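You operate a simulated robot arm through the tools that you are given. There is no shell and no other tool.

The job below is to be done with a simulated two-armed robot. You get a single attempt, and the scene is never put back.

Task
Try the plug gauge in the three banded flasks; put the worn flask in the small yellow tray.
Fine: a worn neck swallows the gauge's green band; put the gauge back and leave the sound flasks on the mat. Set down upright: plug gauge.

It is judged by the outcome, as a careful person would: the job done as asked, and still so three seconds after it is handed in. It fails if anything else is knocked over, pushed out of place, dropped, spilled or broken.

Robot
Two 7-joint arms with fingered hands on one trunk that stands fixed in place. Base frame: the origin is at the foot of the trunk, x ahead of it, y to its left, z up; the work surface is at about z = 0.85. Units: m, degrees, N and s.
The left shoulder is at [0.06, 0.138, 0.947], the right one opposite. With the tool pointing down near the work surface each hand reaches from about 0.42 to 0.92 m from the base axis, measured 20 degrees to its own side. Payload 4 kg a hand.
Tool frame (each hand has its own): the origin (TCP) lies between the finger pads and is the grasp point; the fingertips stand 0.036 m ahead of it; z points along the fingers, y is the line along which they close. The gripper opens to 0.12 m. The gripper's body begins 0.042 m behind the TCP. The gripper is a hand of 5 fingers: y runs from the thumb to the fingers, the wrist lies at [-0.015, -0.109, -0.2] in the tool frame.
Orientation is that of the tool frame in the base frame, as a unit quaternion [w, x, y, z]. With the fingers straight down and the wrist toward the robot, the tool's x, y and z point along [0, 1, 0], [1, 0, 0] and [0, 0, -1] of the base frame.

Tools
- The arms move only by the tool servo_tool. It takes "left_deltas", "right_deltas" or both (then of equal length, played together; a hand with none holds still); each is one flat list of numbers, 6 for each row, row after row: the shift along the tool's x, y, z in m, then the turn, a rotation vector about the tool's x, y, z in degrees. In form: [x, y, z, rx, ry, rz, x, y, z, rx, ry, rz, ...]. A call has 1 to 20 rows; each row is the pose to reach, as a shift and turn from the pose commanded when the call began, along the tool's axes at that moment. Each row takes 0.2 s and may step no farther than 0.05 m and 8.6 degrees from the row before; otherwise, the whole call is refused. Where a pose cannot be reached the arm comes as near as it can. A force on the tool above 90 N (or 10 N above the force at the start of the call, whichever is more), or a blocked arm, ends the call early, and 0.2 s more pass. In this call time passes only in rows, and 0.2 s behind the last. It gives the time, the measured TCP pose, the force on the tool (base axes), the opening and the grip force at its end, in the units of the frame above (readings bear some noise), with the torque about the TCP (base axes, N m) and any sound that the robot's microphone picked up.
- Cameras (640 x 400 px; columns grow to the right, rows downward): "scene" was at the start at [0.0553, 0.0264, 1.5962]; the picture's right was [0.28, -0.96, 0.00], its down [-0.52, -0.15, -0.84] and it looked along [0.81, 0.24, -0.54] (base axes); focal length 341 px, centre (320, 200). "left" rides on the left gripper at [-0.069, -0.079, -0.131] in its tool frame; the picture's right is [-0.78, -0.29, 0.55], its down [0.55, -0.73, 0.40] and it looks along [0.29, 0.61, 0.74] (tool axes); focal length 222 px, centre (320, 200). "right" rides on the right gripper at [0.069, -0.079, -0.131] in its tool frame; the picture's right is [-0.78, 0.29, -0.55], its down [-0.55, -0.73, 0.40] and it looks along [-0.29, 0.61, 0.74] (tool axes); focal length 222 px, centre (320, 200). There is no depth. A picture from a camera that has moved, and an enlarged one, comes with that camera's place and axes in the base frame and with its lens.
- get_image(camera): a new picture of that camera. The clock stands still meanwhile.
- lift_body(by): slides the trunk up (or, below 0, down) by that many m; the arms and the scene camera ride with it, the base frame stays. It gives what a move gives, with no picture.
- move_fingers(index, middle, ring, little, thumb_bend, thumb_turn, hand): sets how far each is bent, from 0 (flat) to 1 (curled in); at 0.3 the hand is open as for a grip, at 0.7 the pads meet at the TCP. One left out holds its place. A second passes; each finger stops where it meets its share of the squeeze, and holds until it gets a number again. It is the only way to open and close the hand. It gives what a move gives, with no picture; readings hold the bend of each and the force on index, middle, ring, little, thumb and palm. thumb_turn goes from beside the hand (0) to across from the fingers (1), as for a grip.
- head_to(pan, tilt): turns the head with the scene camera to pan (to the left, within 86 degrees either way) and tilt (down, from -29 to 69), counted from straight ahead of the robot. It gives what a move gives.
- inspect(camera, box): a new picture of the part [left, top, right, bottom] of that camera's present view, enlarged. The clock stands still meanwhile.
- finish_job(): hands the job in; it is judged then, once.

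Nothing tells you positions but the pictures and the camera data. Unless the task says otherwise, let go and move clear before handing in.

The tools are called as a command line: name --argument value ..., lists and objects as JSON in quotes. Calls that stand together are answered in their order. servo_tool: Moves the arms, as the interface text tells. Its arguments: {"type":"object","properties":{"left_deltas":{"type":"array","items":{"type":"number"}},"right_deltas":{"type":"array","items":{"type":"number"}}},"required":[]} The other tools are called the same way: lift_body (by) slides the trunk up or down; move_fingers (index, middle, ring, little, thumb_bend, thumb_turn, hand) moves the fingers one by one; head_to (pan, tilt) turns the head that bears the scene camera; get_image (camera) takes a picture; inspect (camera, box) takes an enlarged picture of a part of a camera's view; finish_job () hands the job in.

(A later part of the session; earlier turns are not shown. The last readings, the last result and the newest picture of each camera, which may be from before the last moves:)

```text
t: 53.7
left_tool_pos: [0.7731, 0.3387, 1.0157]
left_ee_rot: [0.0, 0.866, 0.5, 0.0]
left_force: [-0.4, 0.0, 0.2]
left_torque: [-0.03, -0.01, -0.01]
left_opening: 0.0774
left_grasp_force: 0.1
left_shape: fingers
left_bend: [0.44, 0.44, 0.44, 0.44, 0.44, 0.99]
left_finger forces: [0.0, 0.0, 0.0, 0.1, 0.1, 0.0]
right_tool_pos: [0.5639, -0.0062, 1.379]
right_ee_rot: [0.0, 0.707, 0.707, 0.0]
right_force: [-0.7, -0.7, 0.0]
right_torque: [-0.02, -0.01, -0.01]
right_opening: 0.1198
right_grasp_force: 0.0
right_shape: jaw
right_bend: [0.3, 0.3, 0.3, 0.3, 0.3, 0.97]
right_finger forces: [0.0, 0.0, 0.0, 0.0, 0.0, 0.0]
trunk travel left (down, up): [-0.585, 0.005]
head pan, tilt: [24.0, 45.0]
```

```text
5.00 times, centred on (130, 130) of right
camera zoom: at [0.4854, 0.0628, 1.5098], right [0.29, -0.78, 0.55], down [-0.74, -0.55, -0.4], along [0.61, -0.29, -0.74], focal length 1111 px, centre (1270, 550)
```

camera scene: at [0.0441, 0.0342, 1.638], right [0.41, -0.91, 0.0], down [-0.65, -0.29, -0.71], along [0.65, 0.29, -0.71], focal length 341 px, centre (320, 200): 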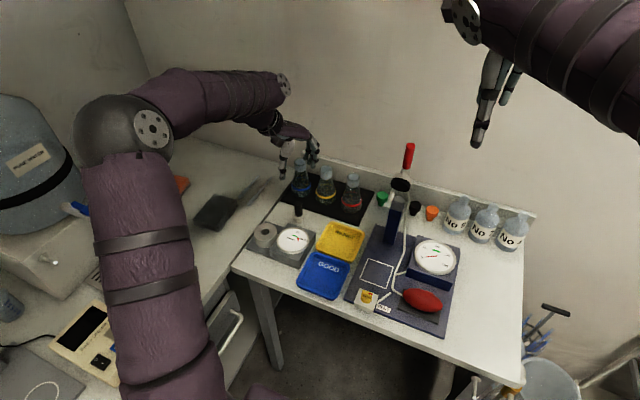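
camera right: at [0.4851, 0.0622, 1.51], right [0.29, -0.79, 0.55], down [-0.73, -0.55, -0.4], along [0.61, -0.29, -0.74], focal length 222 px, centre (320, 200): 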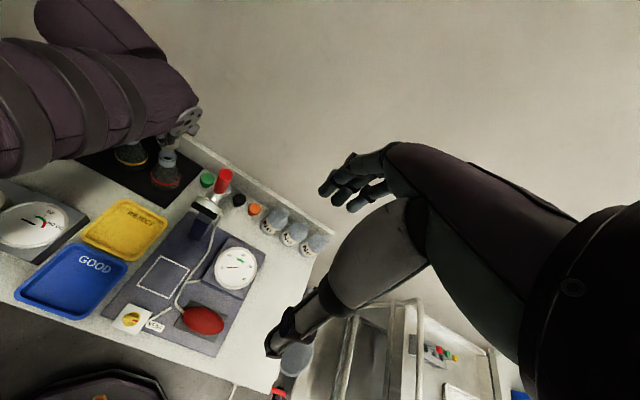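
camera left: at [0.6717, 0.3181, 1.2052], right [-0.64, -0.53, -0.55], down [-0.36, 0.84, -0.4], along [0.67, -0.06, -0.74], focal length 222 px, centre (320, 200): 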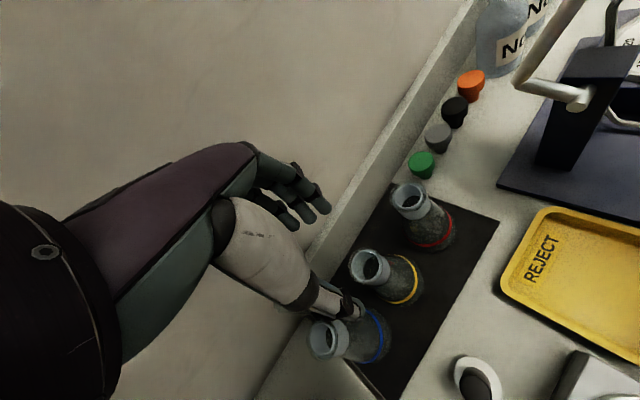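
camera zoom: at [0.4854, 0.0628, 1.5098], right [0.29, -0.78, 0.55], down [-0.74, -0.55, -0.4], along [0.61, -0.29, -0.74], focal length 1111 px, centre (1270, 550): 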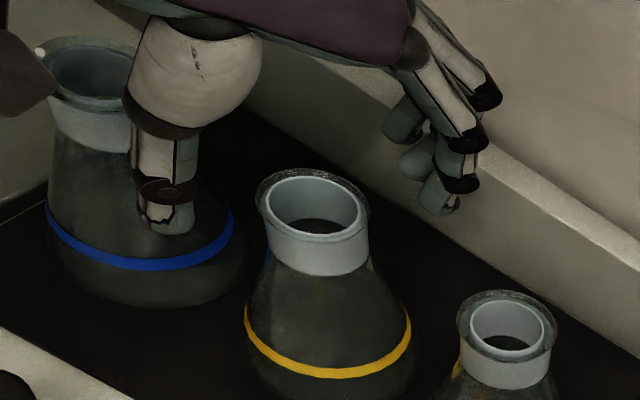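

servo_tool --left_deltas '[0, 0, 0.008, 0, 0, 0, 0, 0, 0.016, 0, 0, 0, 0, 0, 0.0225, 0, 0, 0]'

inspect --camera "left" --box '[250, 170, 410, 310]'

inspect --camera "scene" --box '[295, 135, 365, 195]'

inspect --camera "right" --box '[80, 90, 180, 170]'

```text
t: 54.5
left_tool_pos: [0.7719, 0.3392, 0.9923]
left_ee_rot: [0.0, 0.866, 0.5, 0.0]
left_force: [0.0, -0.3, 0.2]
left_torque: [0.0, -0.01, -0.03]
left_opening: 0.0774
left_grasp_force: 0.1
left_shape: fingers
left_bend: [0.44, 0.44, 0.44, 0.44, 0.44, 0.99]
left_finger forces: [0.1, 0.0, 0.0, 0.0, 0.0, 0.0]
right_tool_pos: [0.5647, -0.006, 1.3802]
right_ee_rot: [0.0, 0.707, 0.707, 0.001]
right_force: [0.0, 1.2, 0.0]
right_torque: [0.02, 0.0, 0.03]
right_opening: 0.1198
right_grasp_force: 0.2
right_shape: jaw
right_bend: [0.3, 0.3, 0.3, 0.3, 0.3, 0.97]
right_finger forces: [0.0, 0.0, 0.0, 0.0, 0.0, 0.0]
trunk travel left (down, up): [-0.585, 0.005]
head pan, tilt: [24.0, 45.0]
```

```text
2.86 times, centred on (330, 240) of left
camera zoom: at [0.6685, 0.3178, 1.1244], right [-0.64, -0.53, -0.55], down [-0.36, 0.84, -0.4], along [0.67, -0.06, -0.74], focal length 635 px, centre (291, 86)
```

zoom: 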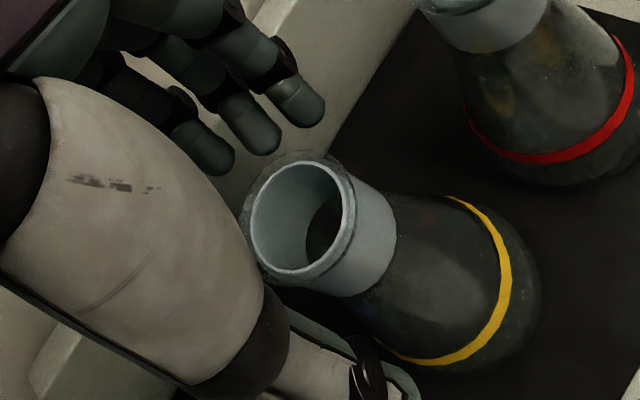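

```text
6.67 times, centred on (330, 165) of scene
camera zoom: at [0.0444, 0.0343, 1.638], right [0.41, -0.91, 0.0], down [-0.65, -0.29, -0.71], along [0.65, 0.29, -0.71], focal length 2273 px, centre (253, 433)
```

zoom: 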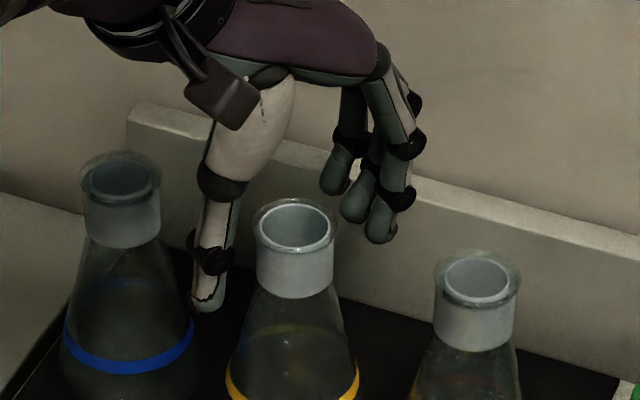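

```text
5.00 times, centred on (130, 130) of right
camera zoom: at [0.485, 0.0628, 1.5099], right [0.29, -0.78, 0.55], down [-0.73, -0.55, -0.4], along [0.61, -0.29, -0.74], focal length 1111 px, centre (1270, 550)
```

zoom: 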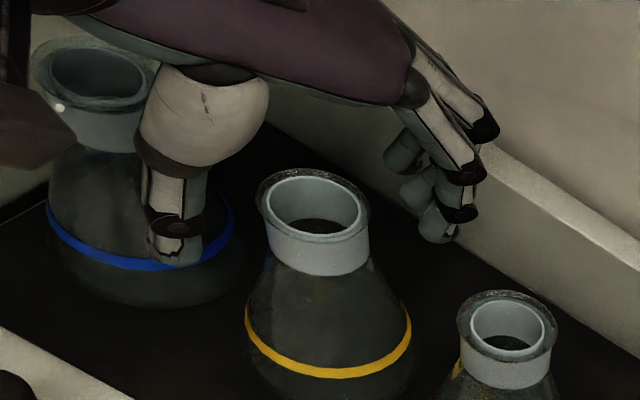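

Neck well centred between thumb and fingers. Closing gradually.

move_fingers --hand "left" --index 0.55 --middle 0.55 --thumb_bend 0.55

inspect --camera "left" --box '[270, 180, 380, 290]'

inspect --camera "right" --box '[100, 100, 160, 160]'

inspect --camera "scene" --box '[305, 145, 350, 190]'

```text
t: 55.5
left_tool_pos: [0.7726, 0.3386, 0.9937]
left_ee_rot: [0.0, 0.866, 0.499, 0.0]
left_force: [0.4, 0.2, -0.3]
left_torque: [-0.01, 0.0, 0.0]
left_opening: 0.0451
left_grasp_force: 0.2
left_shape: fingers
left_bend: [0.55, 0.55, 0.44, 0.44, 0.55, 1.0]
left_finger forces: [0.0, 0.1, 0.0, 0.0, 0.1, 0.0]
right_tool_pos: [0.5641, -0.0062, 1.3787]
right_ee_rot: [0.0, 0.707, 0.708, 0.0]
right_force: [-0.6, 0.0, 0.7]
right_torque: [0.0, 0.02, 0.01]
right_opening: 0.1196
right_grasp_force: 0.1
right_shape: jaw
right_bend: [0.3, 0.3, 0.3, 0.3, 0.3, 0.97]
right_finger forces: [0.0, 0.1, 0.1, 0.0, 0.0, 0.0]
trunk travel left (down, up): [-0.585, 0.005]
head pan, tilt: [24.0, 45.0]
```

```text
3.64 times, centred on (325, 235) of left
camera zoom: at [0.6683, 0.3176, 1.1249], right [-0.64, -0.53, -0.55], down [-0.36, 0.84, -0.4], along [0.67, -0.06, -0.74], focal length 808 px, centre (302, 73)
```

zoom: 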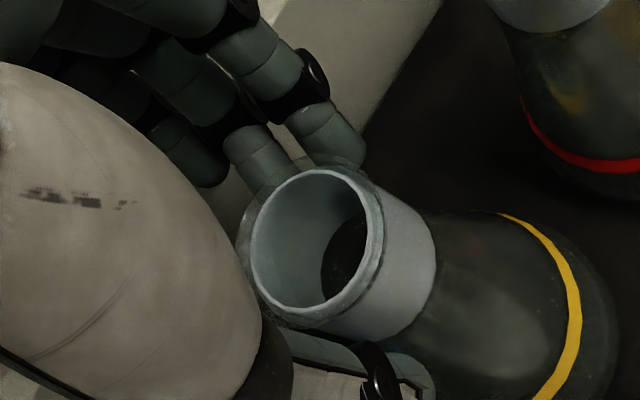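

```text
6.67 times, centred on (130, 130) of right
camera zoom: at [0.4848, 0.0627, 1.51], right [0.29, -0.78, 0.55], down [-0.73, -0.55, -0.4], along [0.61, -0.29, -0.74], focal length 1481 px, centre (1587, 667)
```

zoom: 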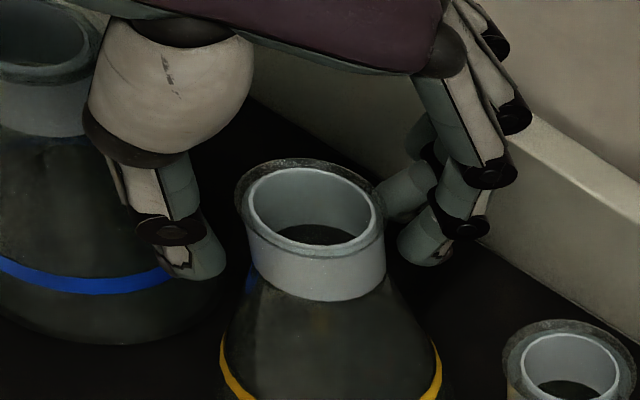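

```text
8.89 times, centred on (328, 168) of scene
camera zoom: at [0.0441, 0.0342, 1.638], right [0.41, -0.91, 0.0], down [-0.65, -0.29, -0.71], along [0.65, 0.29, -0.71], focal length 3031 px, centre (253, 489)
```

zoom: 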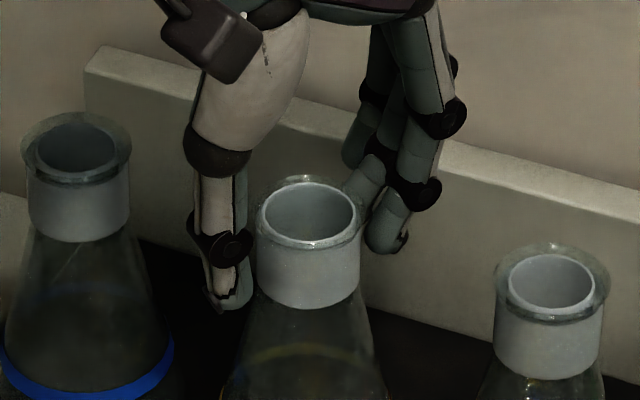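

servo_tool --left_deltas '[0, 0.0018, 0, 0, 0, 0]'

move_fingers --hand "left" --index 0.6 --middle 0.6 --thumb_bend 0.6

inspect --camera "left" --box '[270, 180, 380, 290]'

inspect --camera "right" --box '[100, 100, 160, 160]'

inspect --camera "scene" --box '[305, 145, 350, 190]'

```text
t: 55.9
left_tool_pos: [0.7735, 0.3373, 0.9929]
left_ee_rot: [0.0, 0.866, 0.5, -0.001]
left_force: [-0.3, -0.6, 0.4]
left_torque: [-0.04, 0.0, 0.0]
left_opening: 0.0451
left_grasp_force: 0.0
left_shape: fingers
left_bend: [0.55, 0.55, 0.44, 0.44, 0.55, 1.0]
left_finger forces: [0.1, 0.0, 0.0, 0.0, 0.1, 0.0]
right_tool_pos: [0.5638, -0.0073, 1.3805]
right_ee_rot: [0.001, 0.707, 0.707, 0.0]
right_force: [0.1, -1.0, 0.2]
right_torque: [0.02, 0.0, 0.02]
right_opening: 0.1197
right_grasp_force: 0.0
right_shape: jaw
right_bend: [0.3, 0.3, 0.3, 0.3, 0.3, 0.97]
right_finger forces: [0.0, 0.0, 0.0, 0.0, 0.0, 0.1]
trunk travel left (down, up): [-0.585, 0.005]
head pan, tilt: [24.0, 45.0]
```

```text
t: 56.9
left_tool_pos: [0.7733, 0.3374, 0.9942]
left_ee_rot: [-0.001, 0.866, 0.5, 0.0]
left_force: [0.9, -0.6, 0.9]
left_torque: [-0.04, 0.0, 0.02]
left_opening: 0.0333
left_grasp_force: 1.2
left_shape: fingers
left_bend: [0.59, 0.6, 0.44, 0.44, 0.59, 1.0]
left_finger forces: [1.1, 0.3, 0.1, 0.1, 1.0, 0.1]
right_tool_pos: [0.564, -0.0066, 1.3799]
right_ee_rot: [0.0, 0.707, 0.707, 0.0]
right_force: [-0.8, -0.1, 0.6]
right_torque: [-0.03, -0.03, 0.02]
right_opening: 0.1198
right_grasp_force: 0.0
right_shape: jaw
right_bend: [0.3, 0.3, 0.3, 0.3, 0.3, 0.97]
right_finger forces: [0.0, 0.0, 0.0, 0.1, 0.0, 0.1]
trunk travel left (down, up): [-0.585, 0.005]
head pan, tilt: [24.0, 45.0]
```

```text
3.64 times, centred on (325, 235) of left
camera zoom: at [0.6697, 0.3167, 1.125], right [-0.64, -0.53, -0.55], down [-0.36, 0.84, -0.4], along [0.67, -0.06, -0.74], focal length 808 px, centre (302, 73)
```

zoom: 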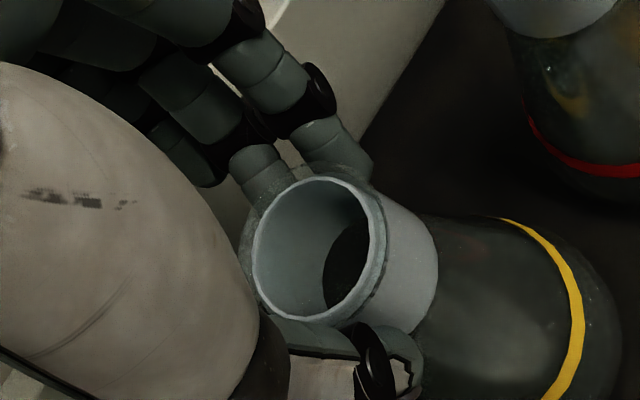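

```text
6.67 times, centred on (130, 130) of right
camera zoom: at [0.4849, 0.0627, 1.51], right [0.29, -0.78, 0.55], down [-0.73, -0.55, -0.4], along [0.61, -0.29, -0.74], focal length 1481 px, centre (1587, 667)
```

zoom: 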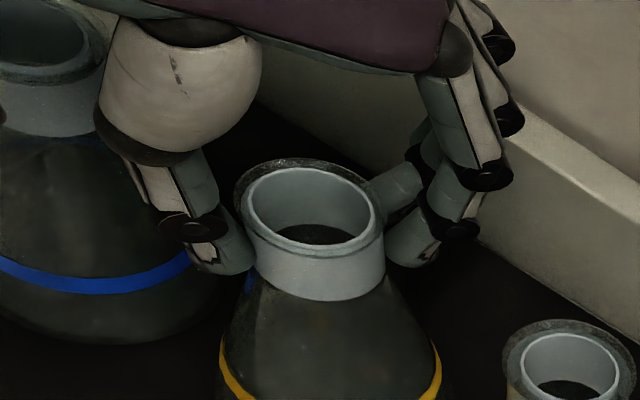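

```text
8.89 times, centred on (328, 168) of scene
camera zoom: at [0.0442, 0.0341, 1.638], right [0.41, -0.91, 0.0], down [-0.65, -0.29, -0.71], along [0.65, 0.29, -0.71], focal length 3031 px, centre (253, 489)
```

zoom: 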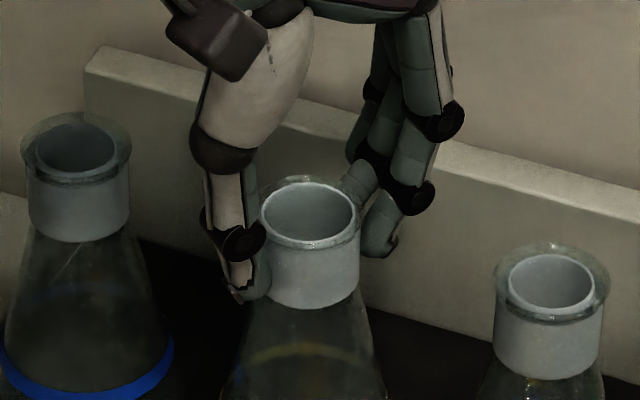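

All three digits touch the neck just below the lip. Tightening.

move_fingers --hand "left" --index 0.66 --middle 0.66 --thumb_bend 0.66

inspect --camera "right" --box '[100, 100, 160, 160]'

inspect --camera "scene" --box '[290, 140, 360, 220]'

```text
t: 57.9
left_tool_pos: [0.7732, 0.3377, 0.9936]
left_ee_rot: [0.0, 0.866, 0.5, 0.0]
left_force: [0.4, 1.1, 0.8]
left_torque: [-0.07, -0.04, 0.0]
left_opening: 0.0306
left_grasp_force: 7.6
left_shape: fingers
left_bend: [0.62, 0.63, 0.44, 0.44, 0.61, 1.0]
left_finger forces: [4.8, 3.6, 0.0, 0.0, 7.5, 0.0]
right_tool_pos: [0.5645, -0.0069, 1.3796]
right_ee_rot: [0.0, 0.707, 0.707, -0.001]
right_force: [-0.5, -0.1, -0.3]
right_torque: [0.03, -0.01, 0.0]
right_opening: 0.1195
right_grasp_force: 0.0
right_shape: jaw
right_bend: [0.3, 0.3, 0.3, 0.3, 0.3, 0.97]
right_finger forces: [0.0, 0.1, 0.0, 0.0, 0.0, 0.0]
trunk travel left (down, up): [-0.585, 0.005]
head pan, tilt: [24.0, 45.0]
```

```text
6.67 times, centred on (130, 130) of right
camera zoom: at [0.4849, 0.0626, 1.51], right [0.29, -0.78, 0.55], down [-0.73, -0.55, -0.4], along [0.61, -0.29, -0.74], focal length 1481 px, centre (1587, 667)
```

zoom: 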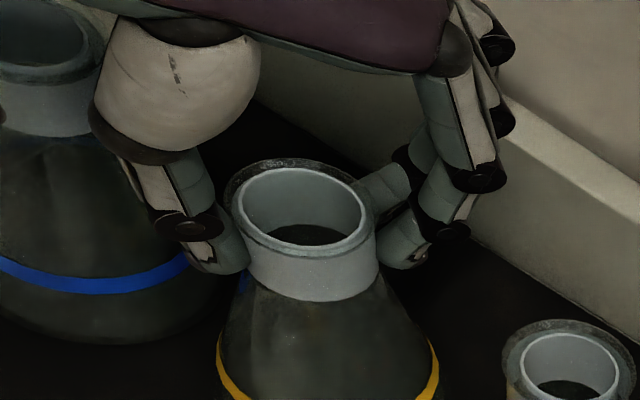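

```text
5.00 times, centred on (325, 180) of scene
camera zoom: at [0.0442, 0.0341, 1.638], right [0.41, -0.91, 0.0], down [-0.65, -0.29, -0.71], along [0.65, 0.29, -0.71], focal length 1705 px, centre (295, 300)
```

zoom: 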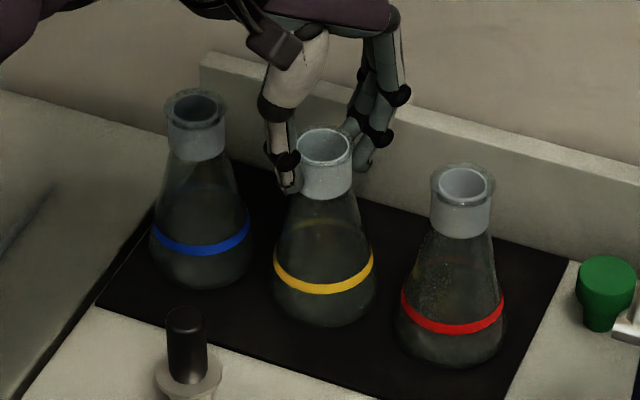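

move_fingers --hand "left" --index 0.69 --middle 0.69 --thumb_bend 0.69

servo_tool --left_deltas '[0, 0, -0.003, 0, 0, 0, 0, 0, -0.008, 0, 0, 0, 0, 0, -0.014, 0, 0, 0]'

inspect --camera "scene" --box '[290, 140, 360, 220]'

inspect --camera "right" --box '[90, 90, 180, 190]'

```text
t: 58.9
left_tool_pos: [0.7736, 0.337, 0.9942]
left_ee_rot: [0.0, 0.866, 0.5, -0.001]
left_force: [0.6, -0.6, 1.8]
left_torque: [-0.03, -0.12, 0.03]
left_opening: 0.0302
left_grasp_force: 11.7
left_shape: fingers
left_bend: [0.63, 0.64, 0.44, 0.44, 0.61, 1.0]
left_finger forces: [6.9, 5.6, 0.1, 0.0, 11.1, 0.1]
right_tool_pos: [0.5631, -0.0069, 1.3799]
right_ee_rot: [0.0, 0.707, 0.707, 0.0]
right_force: [0.1, 0.7, -0.6]
right_torque: [0.0, 0.01, 0.01]
right_opening: 0.1196
right_grasp_force: 0.1
right_shape: jaw
right_bend: [0.3, 0.3, 0.3, 0.3, 0.3, 0.97]
right_finger forces: [0.0, 0.0, 0.1, 0.1, 0.0, 0.1]
trunk travel left (down, up): [-0.585, 0.005]
head pan, tilt: [24.0, 45.0]
```

```text
t: 59.7
left_tool_pos: [0.7736, 0.3378, 1.0075]
left_ee_rot: [0.0, 0.866, 0.5, 0.0]
left_force: [0.7, -0.9, -0.8]
left_torque: [-0.02, -0.01, -0.02]
left_opening: 0.0306
left_grasp_force: 10.7
left_shape: fingers
left_bend: [0.63, 0.65, 0.44, 0.44, 0.61, 1.0]
left_finger forces: [6.2, 4.9, 0.0, 0.0, 11.2, 0.0]
right_tool_pos: [0.5639, -0.0056, 1.3798]
right_ee_rot: [0.0, 0.707, 0.707, 0.0]
right_force: [-0.4, -0.7, 0.2]
right_torque: [0.01, 0.0, 0.02]
right_opening: 0.1198
right_grasp_force: 0.1
right_shape: jaw
right_bend: [0.3, 0.3, 0.3, 0.3, 0.3, 0.97]
right_finger forces: [0.1, 0.0, 0.0, 0.0, 0.0, 0.0]
trunk travel left (down, up): [-0.585, 0.005]
head pan, tilt: [24.0, 45.0]
```

```text
5.00 times, centred on (325, 180) of scene
camera zoom: at [0.0442, 0.0342, 1.638], right [0.41, -0.91, 0.0], down [-0.65, -0.29, -0.71], along [0.65, 0.29, -0.71], focal length 1705 px, centre (295, 300)
```

zoom: 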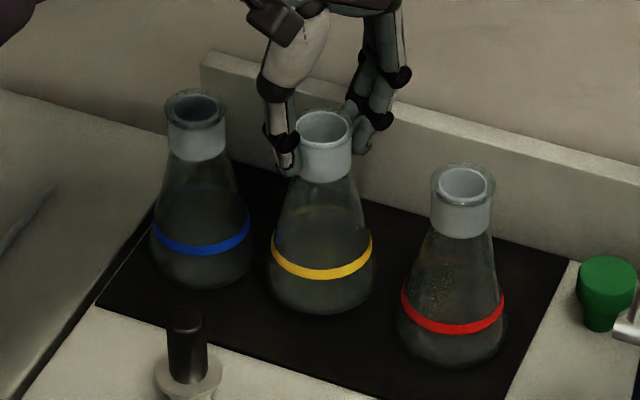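

```text
4.00 times, centred on (135, 140) of right
camera zoom: at [0.4849, 0.0628, 1.51], right [0.29, -0.78, 0.55], down [-0.73, -0.55, -0.4], along [0.61, -0.29, -0.74], focal length 888 px, centre (1060, 440)
```

zoom: 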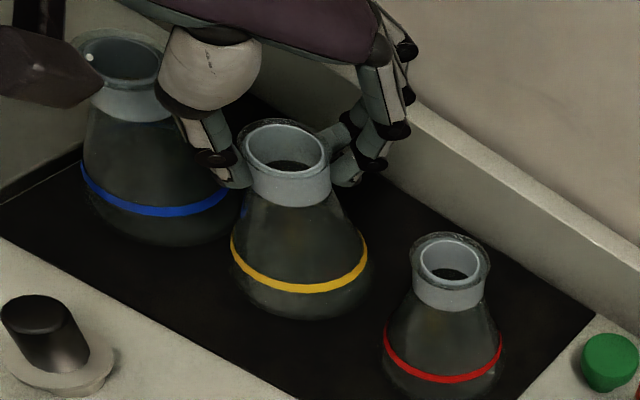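

The yellow flask is held securely and upright. Lifting it well clear before moving to the yellow tray.

servo_tool --left_deltas '[0, 0, -0.02, 0, 0, 0, 0, 0, -0.04, 0, 0, 0, 0, 0, -0.06, 0, 0, 0, 0, 0, -0.082, 0, 0, 0]'

get_image --camera "scene"

inspect --camera "scene" --box '[300, 110, 370, 200]'

inspect --camera "scene" --box '[290, 215, 375, 305]'

```text
t: 60.7
left_tool_pos: [0.7741, 0.3365, 1.0897]
left_ee_rot: [0.0, 0.866, 0.5, 0.0]
left_force: [0.2, 0.5, -1.7]
left_torque: [-0.02, 0.0, 0.02]
left_opening: 0.0302
left_grasp_force: 11.1
left_shape: fingers
left_bend: [0.63, 0.65, 0.44, 0.44, 0.61, 1.0]
left_finger forces: [6.2, 4.9, 0.0, 0.0, 11.2, 0.1]
right_tool_pos: [0.5652, -0.0067, 1.379]
right_ee_rot: [0.0, 0.707, 0.707, 0.0]
right_force: [-1.1, -0.6, 0.1]
right_torque: [-0.02, -0.01, -0.01]
right_opening: 0.1197
right_grasp_force: 0.1
right_shape: jaw
right_bend: [0.3, 0.3, 0.3, 0.3, 0.3, 0.97]
right_finger forces: [0.1, 0.0, 0.0, 0.1, 0.0, 0.0]
trunk travel left (down, up): [-0.585, 0.005]
head pan, tilt: [24.0, 45.0]
```

```text
taken
camera scene: at [0.044, 0.034, 1.638], right [0.41, -0.91, 0.0], down [-0.65, -0.29, -0.71], along [0.65, 0.29, -0.71], focal length 341 px, centre (320, 200)
```

scene: 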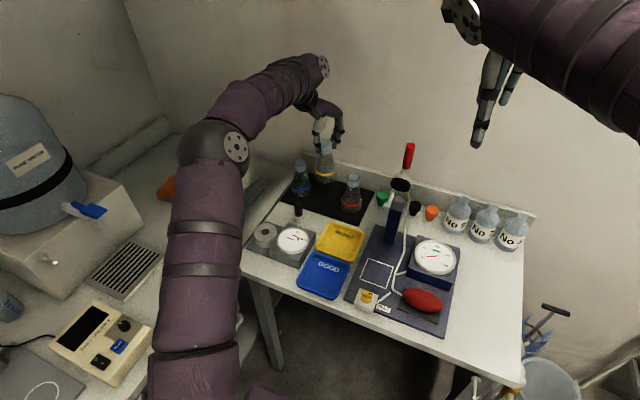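

```text
4.44 times, centred on (335, 155) of scene
camera zoom: at [0.044, 0.034, 1.638], right [0.41, -0.91, 0.0], down [-0.65, -0.29, -0.71], along [0.65, 0.29, -0.71], focal length 1515 px, centre (253, 400)
```

zoom: 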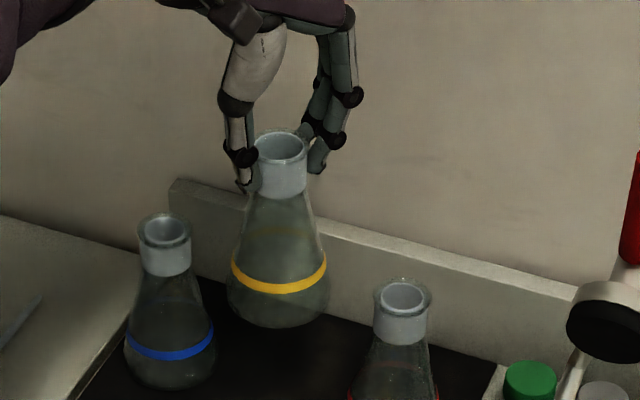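

```text
4.44 times, centred on (332, 260) of scene
camera zoom: at [0.044, 0.034, 1.638], right [0.41, -0.91, 0.0], down [-0.65, -0.29, -0.71], along [0.65, 0.29, -0.71], focal length 1515 px, centre (264, -67)
```

zoom: 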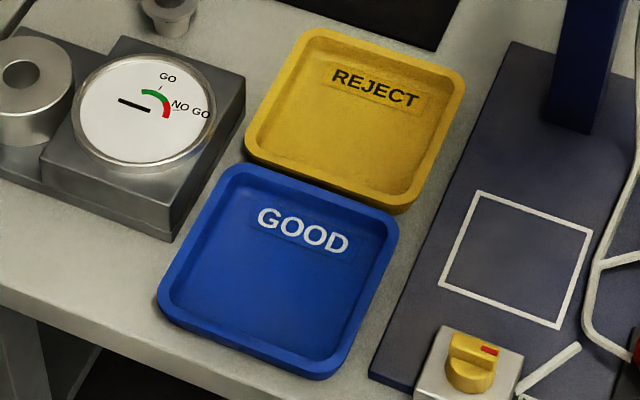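

Flask held clear (slight lean toward the thumb). The yellow tray's centre is at about [0.619, 0.2255]. Carrying the flask over it at this height.

servo_tool --left_deltas '[-0.0222, -0.009, 0, 0, 0, 0, -0.0444, -0.018, 0, 0, 0, 0, -0.0666, -0.0269, 0, 0, 0, 0, -0.0889, -0.0359, 0, 0, 0, 0, -0.1111, -0.0449, 0, 0, 0, 0, -0.1333, -0.0539, 0, 0, 0, 0, -0.1555, -0.0628, 0, 0, 0, 0, -0.1777, -0.0718, 0, 0, 0, 0]'

get_image --camera "scene"

inspect --camera "scene" --box '[290, 170, 390, 270]'

get_image --camera "right"

```text
t: 62.5
left_tool_pos: [0.6224, 0.2198, 1.0896]
left_ee_rot: [0.0, 0.866, 0.5, 0.0]
left_force: [0.1, -0.1, -1.4]
left_torque: [0.03, -0.02, 0.0]
left_opening: 0.0303
left_grasp_force: 10.8
left_shape: fingers
left_bend: [0.63, 0.65, 0.44, 0.44, 0.62, 1.0]
left_finger forces: [6.1, 5.0, 0.1, 0.0, 11.0, 0.0]
right_tool_pos: [0.5635, -0.0064, 1.3791]
right_ee_rot: [-0.001, 0.707, 0.707, 0.0]
right_force: [0.1, -0.3, 0.0]
right_torque: [0.01, -0.01, 0.0]
right_opening: 0.1197
right_grasp_force: 0.1
right_shape: jaw
right_bend: [0.3, 0.3, 0.3, 0.3, 0.3, 0.97]
right_finger forces: [0.1, 0.0, 0.0, 0.0, 0.1, 0.0]
trunk travel left (down, up): [-0.585, 0.005]
head pan, tilt: [24.0, 45.0]
```

```text
taken
camera scene: at [0.0435, 0.0338, 1.638], right [0.41, -0.91, 0.0], down [-0.65, -0.29, -0.71], along [0.65, 0.29, -0.71], focal length 341 px, centre (320, 200)
```

scene: 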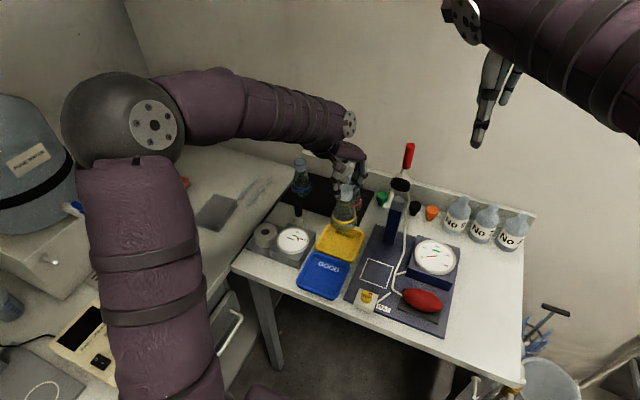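

```text
4.00 times, centred on (340, 220) of scene
camera zoom: at [0.0435, 0.0338, 1.638], right [0.41, -0.91, 0.0], down [-0.65, -0.29, -0.71], along [0.65, 0.29, -0.71], focal length 1364 px, centre (240, 120)
```

zoom: 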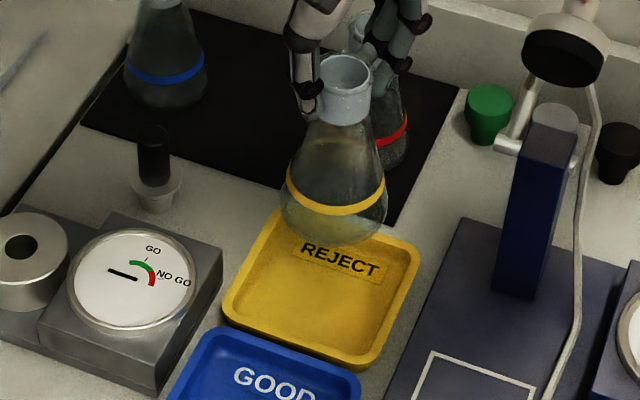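

```text
taken
camera right: at [0.4842, 0.0624, 1.5102], right [0.29, -0.79, 0.55], down [-0.73, -0.55, -0.4], along [0.61, -0.29, -0.74], focal length 222 px, centre (320, 200)
```

right: 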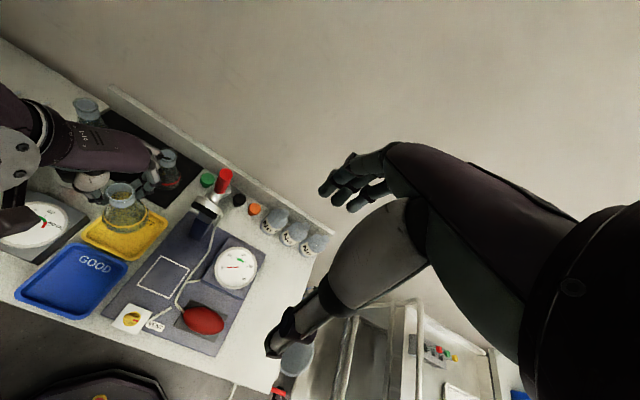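

inspect --camera "right" --box '[70, 160, 190, 280]'

inspect --camera "left" --box '[240, 160, 480, 340]'

```text
3.33 times, centred on (130, 220) of right
camera zoom: at [0.4842, 0.0624, 1.5102], right [0.29, -0.79, 0.55], down [-0.73, -0.55, -0.4], along [0.61, -0.29, -0.74], focal length 740 px, centre (953, 133)
```

zoom: 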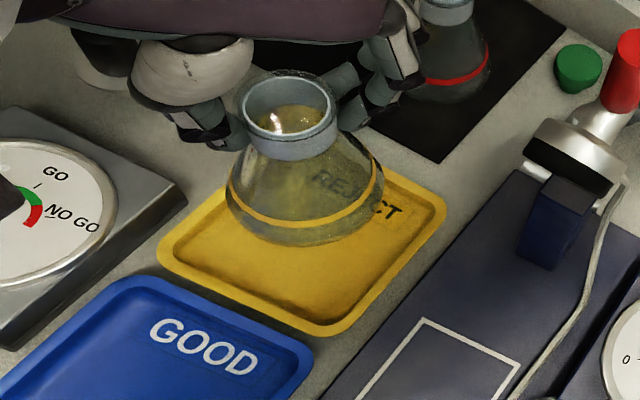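

```text
2.22 times, centred on (360, 250) of left
camera zoom: at [0.5188, 0.1984, 1.221], right [-0.64, -0.53, -0.55], down [-0.36, 0.84, -0.4], along [0.67, -0.06, -0.74], focal length 494 px, centre (231, 89)
```

zoom: 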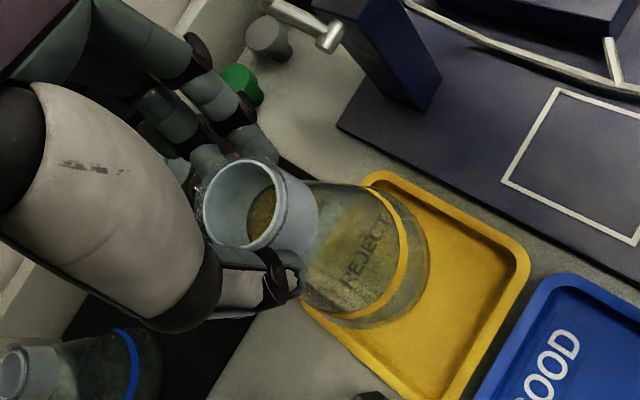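

The flask is close to upright above the tray; I'll nudge it ~5 mm toward +y to centre it, and lower most of the way.

servo_tool --left_deltas '[0.0043, -0.0036, 0.005, 0, 0, 0, 0.0043, -0.0036, 0.025, 0, 0, 0, 0.0043, -0.0036, 0.045, 0, 0, 0, 0.0043, -0.0036, 0.06, 0, 0, 0, 0.0043, -0.0036, 0.07, 0, 0, 0]'

inspect --camera "scene" --box '[290, 190, 380, 280]'

inspect --camera "right" --box '[70, 170, 190, 280]'

get_image --camera "left"

```text
t: 63.7
left_tool_pos: [0.621, 0.2248, 1.0183]
left_ee_rot: [0.0, 0.866, 0.5, -0.001]
left_force: [-0.1, 0.8, -2.3]
left_torque: [0.0, -0.05, 0.0]
left_opening: 0.0302
left_grasp_force: 11.0
left_shape: fingers
left_bend: [0.63, 0.65, 0.44, 0.44, 0.62, 1.0]
left_finger forces: [6.2, 5.0, 0.0, 0.1, 10.9, 0.1]
right_tool_pos: [0.5643, -0.0059, 1.3792]
right_ee_rot: [0.0, 0.707, 0.707, -0.001]
right_force: [0.0, 0.1, 0.6]
right_torque: [-0.01, -0.01, 0.03]
right_opening: 0.1198
right_grasp_force: 0.1
right_shape: jaw
right_bend: [0.3, 0.3, 0.3, 0.3, 0.3, 0.97]
right_finger forces: [0.0, 0.0, 0.0, 0.0, 0.0, 0.0]
trunk travel left (down, up): [-0.585, 0.005]
head pan, tilt: [24.0, 45.0]
```

```text
4.44 times, centred on (335, 235) of scene
camera zoom: at [0.0443, 0.0342, 1.638], right [0.41, -0.91, 0.0], down [-0.65, -0.29, -0.71], along [0.65, 0.29, -0.71], focal length 1515 px, centre (253, 44)
```

zoom: 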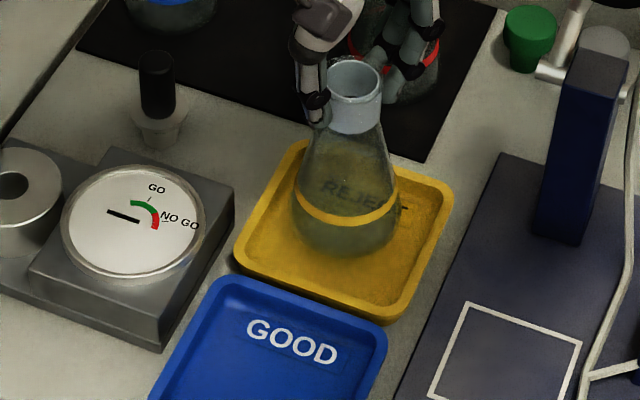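

```text
3.64 times, centred on (130, 225) of right
camera zoom: at [0.4849, 0.0628, 1.51], right [0.29, -0.78, 0.55], down [-0.73, -0.55, -0.4], along [0.61, -0.29, -0.74], focal length 808 px, centre (1011, 109)
```

zoom: 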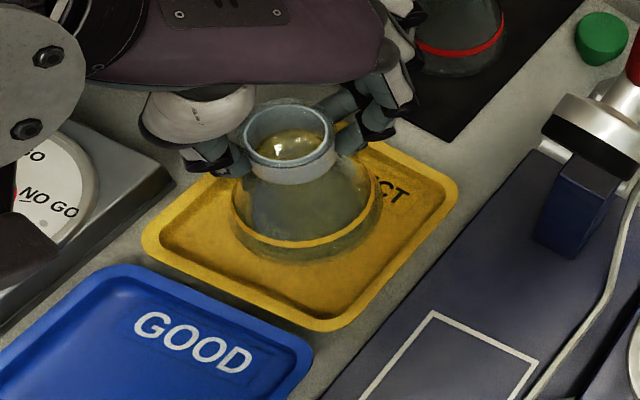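

```text
taken
camera left: at [0.5181, 0.2042, 1.1506], right [-0.64, -0.53, -0.55], down [-0.36, 0.84, -0.4], along [0.67, -0.06, -0.74], focal length 222 px, centre (320, 200)
```

left: 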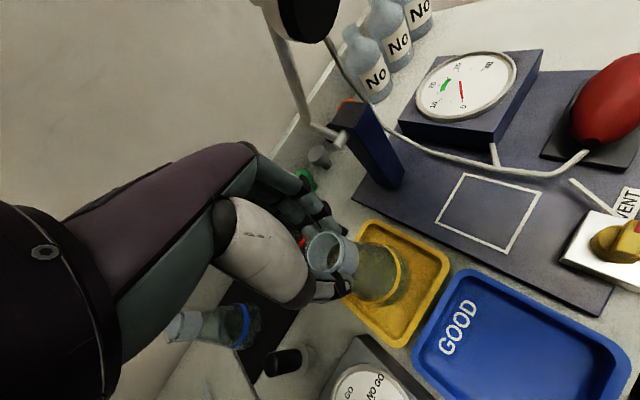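

Base is centred in the tray within a few millimetres. Lowering the rest gently until I feel contact.

servo_tool --left_deltas '[-0.001, -0.0017, 0.006, 0, 0, 0, -0.001, -0.0017, 0.011, 0, 0, 0, -0.001, -0.0017, 0.015, 0, 0, 0]'

servo_tool --left_deltas '[0, 0, 0.0015, 0, 0, 0, 0, 0, 0.003, 0, 0, 0]'

inspect --camera "scene" --box '[300, 195, 370, 275]'

```text
t: 64.5
left_tool_pos: [0.6206, 0.2262, 1.0032]
left_ee_rot: [0.0, 0.866, 0.5, 0.0]
left_force: [-0.7, -0.7, -1.0]
left_torque: [0.01, 0.0, 0.01]
left_opening: 0.0302
left_grasp_force: 10.5
left_shape: fingers
left_bend: [0.63, 0.65, 0.44, 0.44, 0.62, 1.0]
left_finger forces: [6.2, 5.0, 0.0, 0.0, 11.1, 0.1]
right_tool_pos: [0.5652, -0.007, 1.3787]
right_ee_rot: [0.0, 0.707, 0.707, 0.0]
right_force: [0.1, 0.1, -0.2]
right_torque: [0.0, 0.01, 0.02]
right_opening: 0.1196
right_grasp_force: 0.0
right_shape: jaw
right_bend: [0.3, 0.3, 0.3, 0.3, 0.3, 0.97]
right_finger forces: [0.0, 0.1, 0.0, 0.0, 0.0, 0.0]
trunk travel left (down, up): [-0.585, 0.005]
head pan, tilt: [24.0, 45.0]
```

```text
t: 65.1
left_tool_pos: [0.6191, 0.2251, 1.0013]
left_ee_rot: [0.001, 0.866, 0.5, 0.0]
left_force: [0.7, 0.3, -1.9]
left_torque: [0.0, -0.03, -0.02]
left_opening: 0.0304
left_grasp_force: 11.4
left_shape: fingers
left_bend: [0.63, 0.65, 0.44, 0.44, 0.62, 1.0]
left_finger forces: [6.2, 5.0, 0.0, 0.1, 11.1, 0.1]
right_tool_pos: [0.5626, -0.0055, 1.3799]
right_ee_rot: [0.0, 0.707, 0.707, 0.0]
right_force: [0.0, 0.4, 0.2]
right_torque: [-0.02, -0.03, -0.02]
right_opening: 0.1196
right_grasp_force: 0.2
right_shape: jaw
right_bend: [0.3, 0.3, 0.3, 0.3, 0.3, 0.97]
right_finger forces: [0.0, 0.0, 0.1, 0.1, 0.0, 0.1]
trunk travel left (down, up): [-0.585, 0.005]
head pan, tilt: [24.0, 45.0]
```

```text
5.00 times, centred on (335, 235) of scene
camera zoom: at [0.0442, 0.0342, 1.638], right [0.41, -0.91, 0.0], down [-0.65, -0.29, -0.71], along [0.65, 0.29, -0.71], focal length 1705 px, centre (245, 25)
```

zoom: 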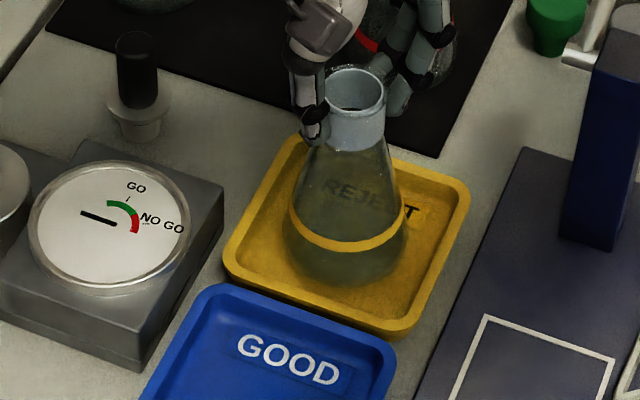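

servo_tool --left_deltas '[0, 0, 0.0012, 0, 0, 0, 0, 0, 0.0024, 0, 0, 0]'

servo_tool --left_deltas '[0, 0, 0.0012, 0, 0, 0]'

servo_tool --left_deltas '[0, 0, 0.001, 0, 0, 0]'

inspect --camera "scene" --box '[300, 195, 370, 275]'

```text
t: 65.7
left_tool_pos: [0.6202, 0.2248, 0.9991]
left_ee_rot: [0.0, 0.866, 0.5, 0.0]
left_force: [-0.2, -0.5, -2.3]
left_torque: [0.0, -0.01, -0.03]
left_opening: 0.0304
left_grasp_force: 11.2
left_shape: fingers
left_bend: [0.63, 0.65, 0.44, 0.44, 0.62, 1.0]
left_finger forces: [6.2, 4.9, 0.0, 0.0, 11.0, 0.0]
right_tool_pos: [0.5628, -0.0061, 1.3783]
right_ee_rot: [0.0, 0.707, 0.707, 0.0]
right_force: [0.1, -0.2, 0.4]
right_torque: [0.02, -0.01, 0.0]
right_opening: 0.1199
right_grasp_force: 0.0
right_shape: jaw
right_bend: [0.3, 0.3, 0.3, 0.3, 0.3, 0.97]
right_finger forces: [0.1, 0.1, 0.1, 0.0, 0.0, 0.1]
trunk travel left (down, up): [-0.585, 0.005]
head pan, tilt: [24.0, 45.0]
```

```text
t: 66.1
left_tool_pos: [0.6193, 0.2251, 0.9976]
left_ee_rot: [0.0, 0.866, 0.5, 0.0]
left_force: [0.7, 1.6, -1.9]
left_torque: [-0.02, 0.02, 0.01]
left_opening: 0.0302
left_grasp_force: 11.1
left_shape: fingers
left_bend: [0.63, 0.65, 0.44, 0.44, 0.62, 1.0]
left_finger forces: [6.2, 4.9, 0.0, 0.0, 11.0, 0.0]
right_tool_pos: [0.5633, -0.0064, 1.3796]
right_ee_rot: [0.0, 0.707, 0.707, 0.0]
right_force: [0.2, -0.1, -0.4]
right_torque: [0.05, 0.03, 0.02]
right_opening: 0.1198
right_grasp_force: 0.0
right_shape: jaw
right_bend: [0.3, 0.3, 0.3, 0.3, 0.3, 0.97]
right_finger forces: [0.0, 0.1, 0.0, 0.1, 0.0, 0.1]
trunk travel left (down, up): [-0.585, 0.005]
head pan, tilt: [24.0, 45.0]
```

```text
t: 66.5
left_tool_pos: [0.6189, 0.2244, 0.996]
left_ee_rot: [0.0, 0.866, 0.5, 0.0]
left_force: [-0.5, -0.8, -1.9]
left_torque: [0.0, -0.01, 0.03]
left_opening: 0.0302
left_grasp_force: 11.3
left_shape: fingers
left_bend: [0.63, 0.65, 0.44, 0.44, 0.62, 1.0]
left_finger forces: [6.2, 5.0, 0.0, 0.1, 11.0, 0.0]
right_tool_pos: [0.5636, -0.0075, 1.3792]
right_ee_rot: [0.0, 0.708, 0.707, 0.0]
right_force: [0.9, -0.8, 0.3]
right_torque: [0.0, -0.04, -0.02]
right_opening: 0.1196
right_grasp_force: 0.1
right_shape: jaw
right_bend: [0.3, 0.3, 0.3, 0.3, 0.3, 0.97]
right_finger forces: [0.0, 0.0, 0.0, 0.0, 0.1, 0.0]
trunk travel left (down, up): [-0.585, 0.005]
head pan, tilt: [24.0, 45.0]
```

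```text
5.00 times, centred on (335, 235) of scene
camera zoom: at [0.0443, 0.0342, 1.638], right [0.41, -0.91, 0.0], down [-0.65, -0.29, -0.71], along [0.65, 0.29, -0.71], focal length 1705 px, centre (245, 25)
```

zoom: 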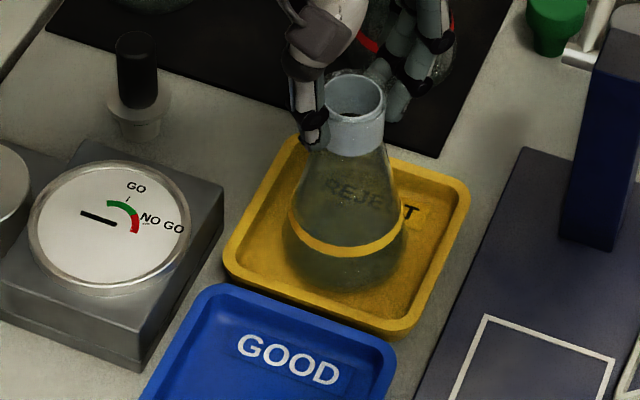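

servo_tool --left_deltas '[0, 0, 0.001, 0, 0, 0]'

servo_tool --left_deltas '[0, 0, 0.001, 0, 0, 0]'

servo_tool --left_deltas '[0, 0, 0.001, 0, 0, 0]'

inspect --camera "right" --box '[70, 170, 190, 280]'

```text
t: 66.9
left_tool_pos: [0.6203, 0.2254, 0.9958]
left_ee_rot: [0.0, 0.866, 0.501, 0.0]
left_force: [-0.2, -0.5, -1.3]
left_torque: [-0.01, 0.02, -0.01]
left_opening: 0.0303
left_grasp_force: 11.5
left_shape: fingers
left_bend: [0.63, 0.65, 0.44, 0.44, 0.62, 1.0]
left_finger forces: [6.2, 4.9, 0.1, 0.0, 10.9, 0.1]
right_tool_pos: [0.5645, -0.0064, 1.3794]
right_ee_rot: [0.0, 0.707, 0.707, 0.0]
right_force: [1.0, -0.4, -0.6]
right_torque: [0.0, 0.01, -0.01]
right_opening: 0.1198
right_grasp_force: 0.1
right_shape: jaw
right_bend: [0.3, 0.3, 0.3, 0.3, 0.3, 0.97]
right_finger forces: [0.0, 0.0, 0.0, 0.0, 0.1, 0.0]
trunk travel left (down, up): [-0.585, 0.005]
head pan, tilt: [24.0, 45.0]
```

```text
t: 67.3
left_tool_pos: [0.6195, 0.2254, 0.9948]
left_ee_rot: [0.001, 0.866, 0.5, -0.001]
left_force: [0.1, 0.5, -1.1]
left_torque: [0.02, 0.01, -0.03]
left_opening: 0.0301
left_grasp_force: 11.0
left_shape: fingers
left_bend: [0.63, 0.65, 0.44, 0.44, 0.62, 1.0]
left_finger forces: [6.2, 4.8, 0.0, 0.0, 11.1, 0.0]
right_tool_pos: [0.5641, -0.0062, 1.3805]
right_ee_rot: [0.0, 0.706, 0.708, 0.0]
right_force: [-0.1, 0.3, 0.7]
right_torque: [-0.02, 0.01, 0.01]
right_opening: 0.1196
right_grasp_force: 0.0
right_shape: jaw
right_bend: [0.3, 0.3, 0.3, 0.3, 0.3, 0.97]
right_finger forces: [0.0, 0.0, 0.0, 0.1, 0.0, 0.1]
trunk travel left (down, up): [-0.585, 0.005]
head pan, tilt: [24.0, 45.0]
```

```text
t: 67.7
left_tool_pos: [0.6202, 0.2255, 0.9931]
left_ee_rot: [0.001, 0.866, 0.5, 0.0]
left_force: [-0.2, -0.9, -1.0]
left_torque: [0.01, -0.02, -0.03]
left_opening: 0.0305
left_grasp_force: 11.7
left_shape: fingers
left_bend: [0.63, 0.65, 0.44, 0.44, 0.62, 1.0]
left_finger forces: [6.2, 4.9, 0.0, 0.1, 10.9, 0.0]
right_tool_pos: [0.5647, -0.0066, 1.3804]
right_ee_rot: [0.001, 0.707, 0.707, 0.0]
right_force: [0.0, -1.3, -0.1]
right_torque: [0.02, 0.04, -0.01]
right_opening: 0.1197
right_grasp_force: 0.1
right_shape: jaw
right_bend: [0.3, 0.3, 0.3, 0.3, 0.3, 0.97]
right_finger forces: [0.0, 0.1, 0.0, 0.0, 0.0, 0.0]
trunk travel left (down, up): [-0.585, 0.005]
head pan, tilt: [24.0, 45.0]
```

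```text
3.64 times, centred on (130, 225) of right
camera zoom: at [0.485, 0.0627, 1.51], right [0.29, -0.78, 0.55], down [-0.73, -0.55, -0.4], along [0.61, -0.29, -0.74], focal length 808 px, centre (1011, 109)
```

zoom: 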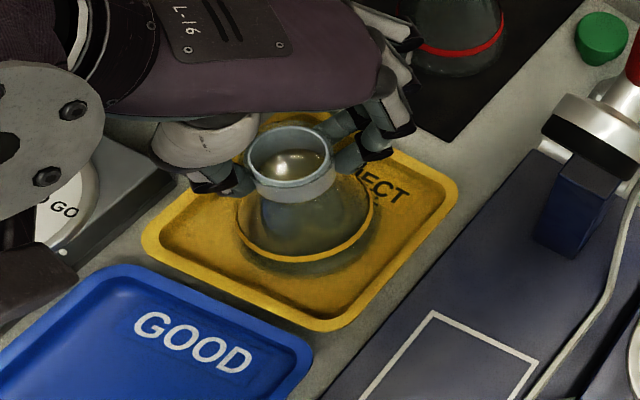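

servo_tool --left_deltas '[0, 0, 0.001, 0, 0, 0]'

servo_tool --left_deltas '[0, 0, 0.001, 0, 0, 0]'

inspect --camera "scene" --box '[310, 210, 360, 270]'

```text
t: 68.1
left_tool_pos: [0.6204, 0.2256, 0.9936]
left_ee_rot: [0.001, 0.866, 0.5, 0.0]
left_force: [0.1, -1.0, -0.1]
left_torque: [0.01, -0.03, -0.01]
left_opening: 0.0301
left_grasp_force: 11.3
left_shape: fingers
left_bend: [0.63, 0.65, 0.44, 0.44, 0.62, 1.0]
left_finger forces: [6.2, 4.9, 0.0, 0.0, 11.2, 0.0]
right_tool_pos: [0.5638, -0.0057, 1.3795]
right_ee_rot: [0.0, 0.707, 0.707, 0.0]
right_force: [-0.3, -0.7, 0.7]
right_torque: [0.03, 0.0, 0.03]
right_opening: 0.1197
right_grasp_force: 0.0
right_shape: jaw
right_bend: [0.3, 0.3, 0.3, 0.3, 0.3, 0.97]
right_finger forces: [0.1, 0.1, 0.0, 0.0, 0.0, 0.1]
trunk travel left (down, up): [-0.585, 0.005]
head pan, tilt: [24.0, 45.0]
```

```text
t: 68.5
left_tool_pos: [0.6199, 0.2248, 0.9924]
left_ee_rot: [0.0, 0.866, 0.501, 0.0]
left_force: [-0.8, -0.7, 3.4]
left_torque: [-0.05, 0.07, -0.02]
left_opening: 0.0302
left_grasp_force: 11.6
left_shape: fingers
left_bend: [0.63, 0.65, 0.44, 0.44, 0.62, 1.0]
left_finger forces: [6.3, 4.9, 0.0, 0.1, 11.5, 0.1]
right_tool_pos: [0.5631, -0.0063, 1.3804]
right_ee_rot: [0.0, 0.708, 0.707, 0.0]
right_force: [-0.2, -0.2, 0.5]
right_torque: [0.0, -0.01, 0.0]
right_opening: 0.12
right_grasp_force: 0.0
right_shape: jaw
right_bend: [0.3, 0.3, 0.3, 0.3, 0.3, 0.97]
right_finger forces: [0.0, 0.0, 0.0, 0.0, 0.0, 0.0]
trunk travel left (down, up): [-0.585, 0.005]
head pan, tilt: [24.0, 45.0]
```

```text
6.67 times, centred on (335, 240) of scene
camera zoom: at [0.0436, 0.0339, 1.6381], right [0.41, -0.91, 0.0], down [-0.65, -0.29, -0.71], along [0.65, 0.29, -0.71], focal length 2273 px, centre (220, -67)
```

zoom: 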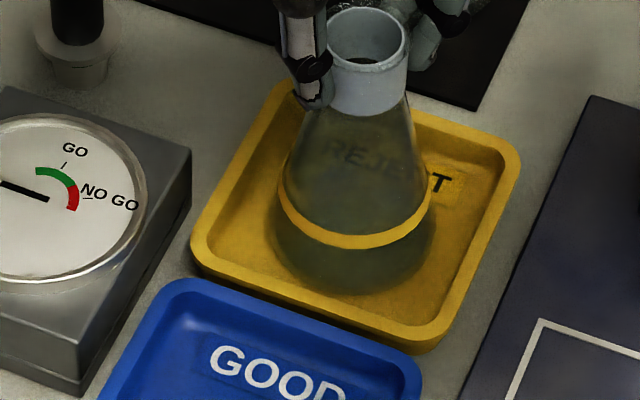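

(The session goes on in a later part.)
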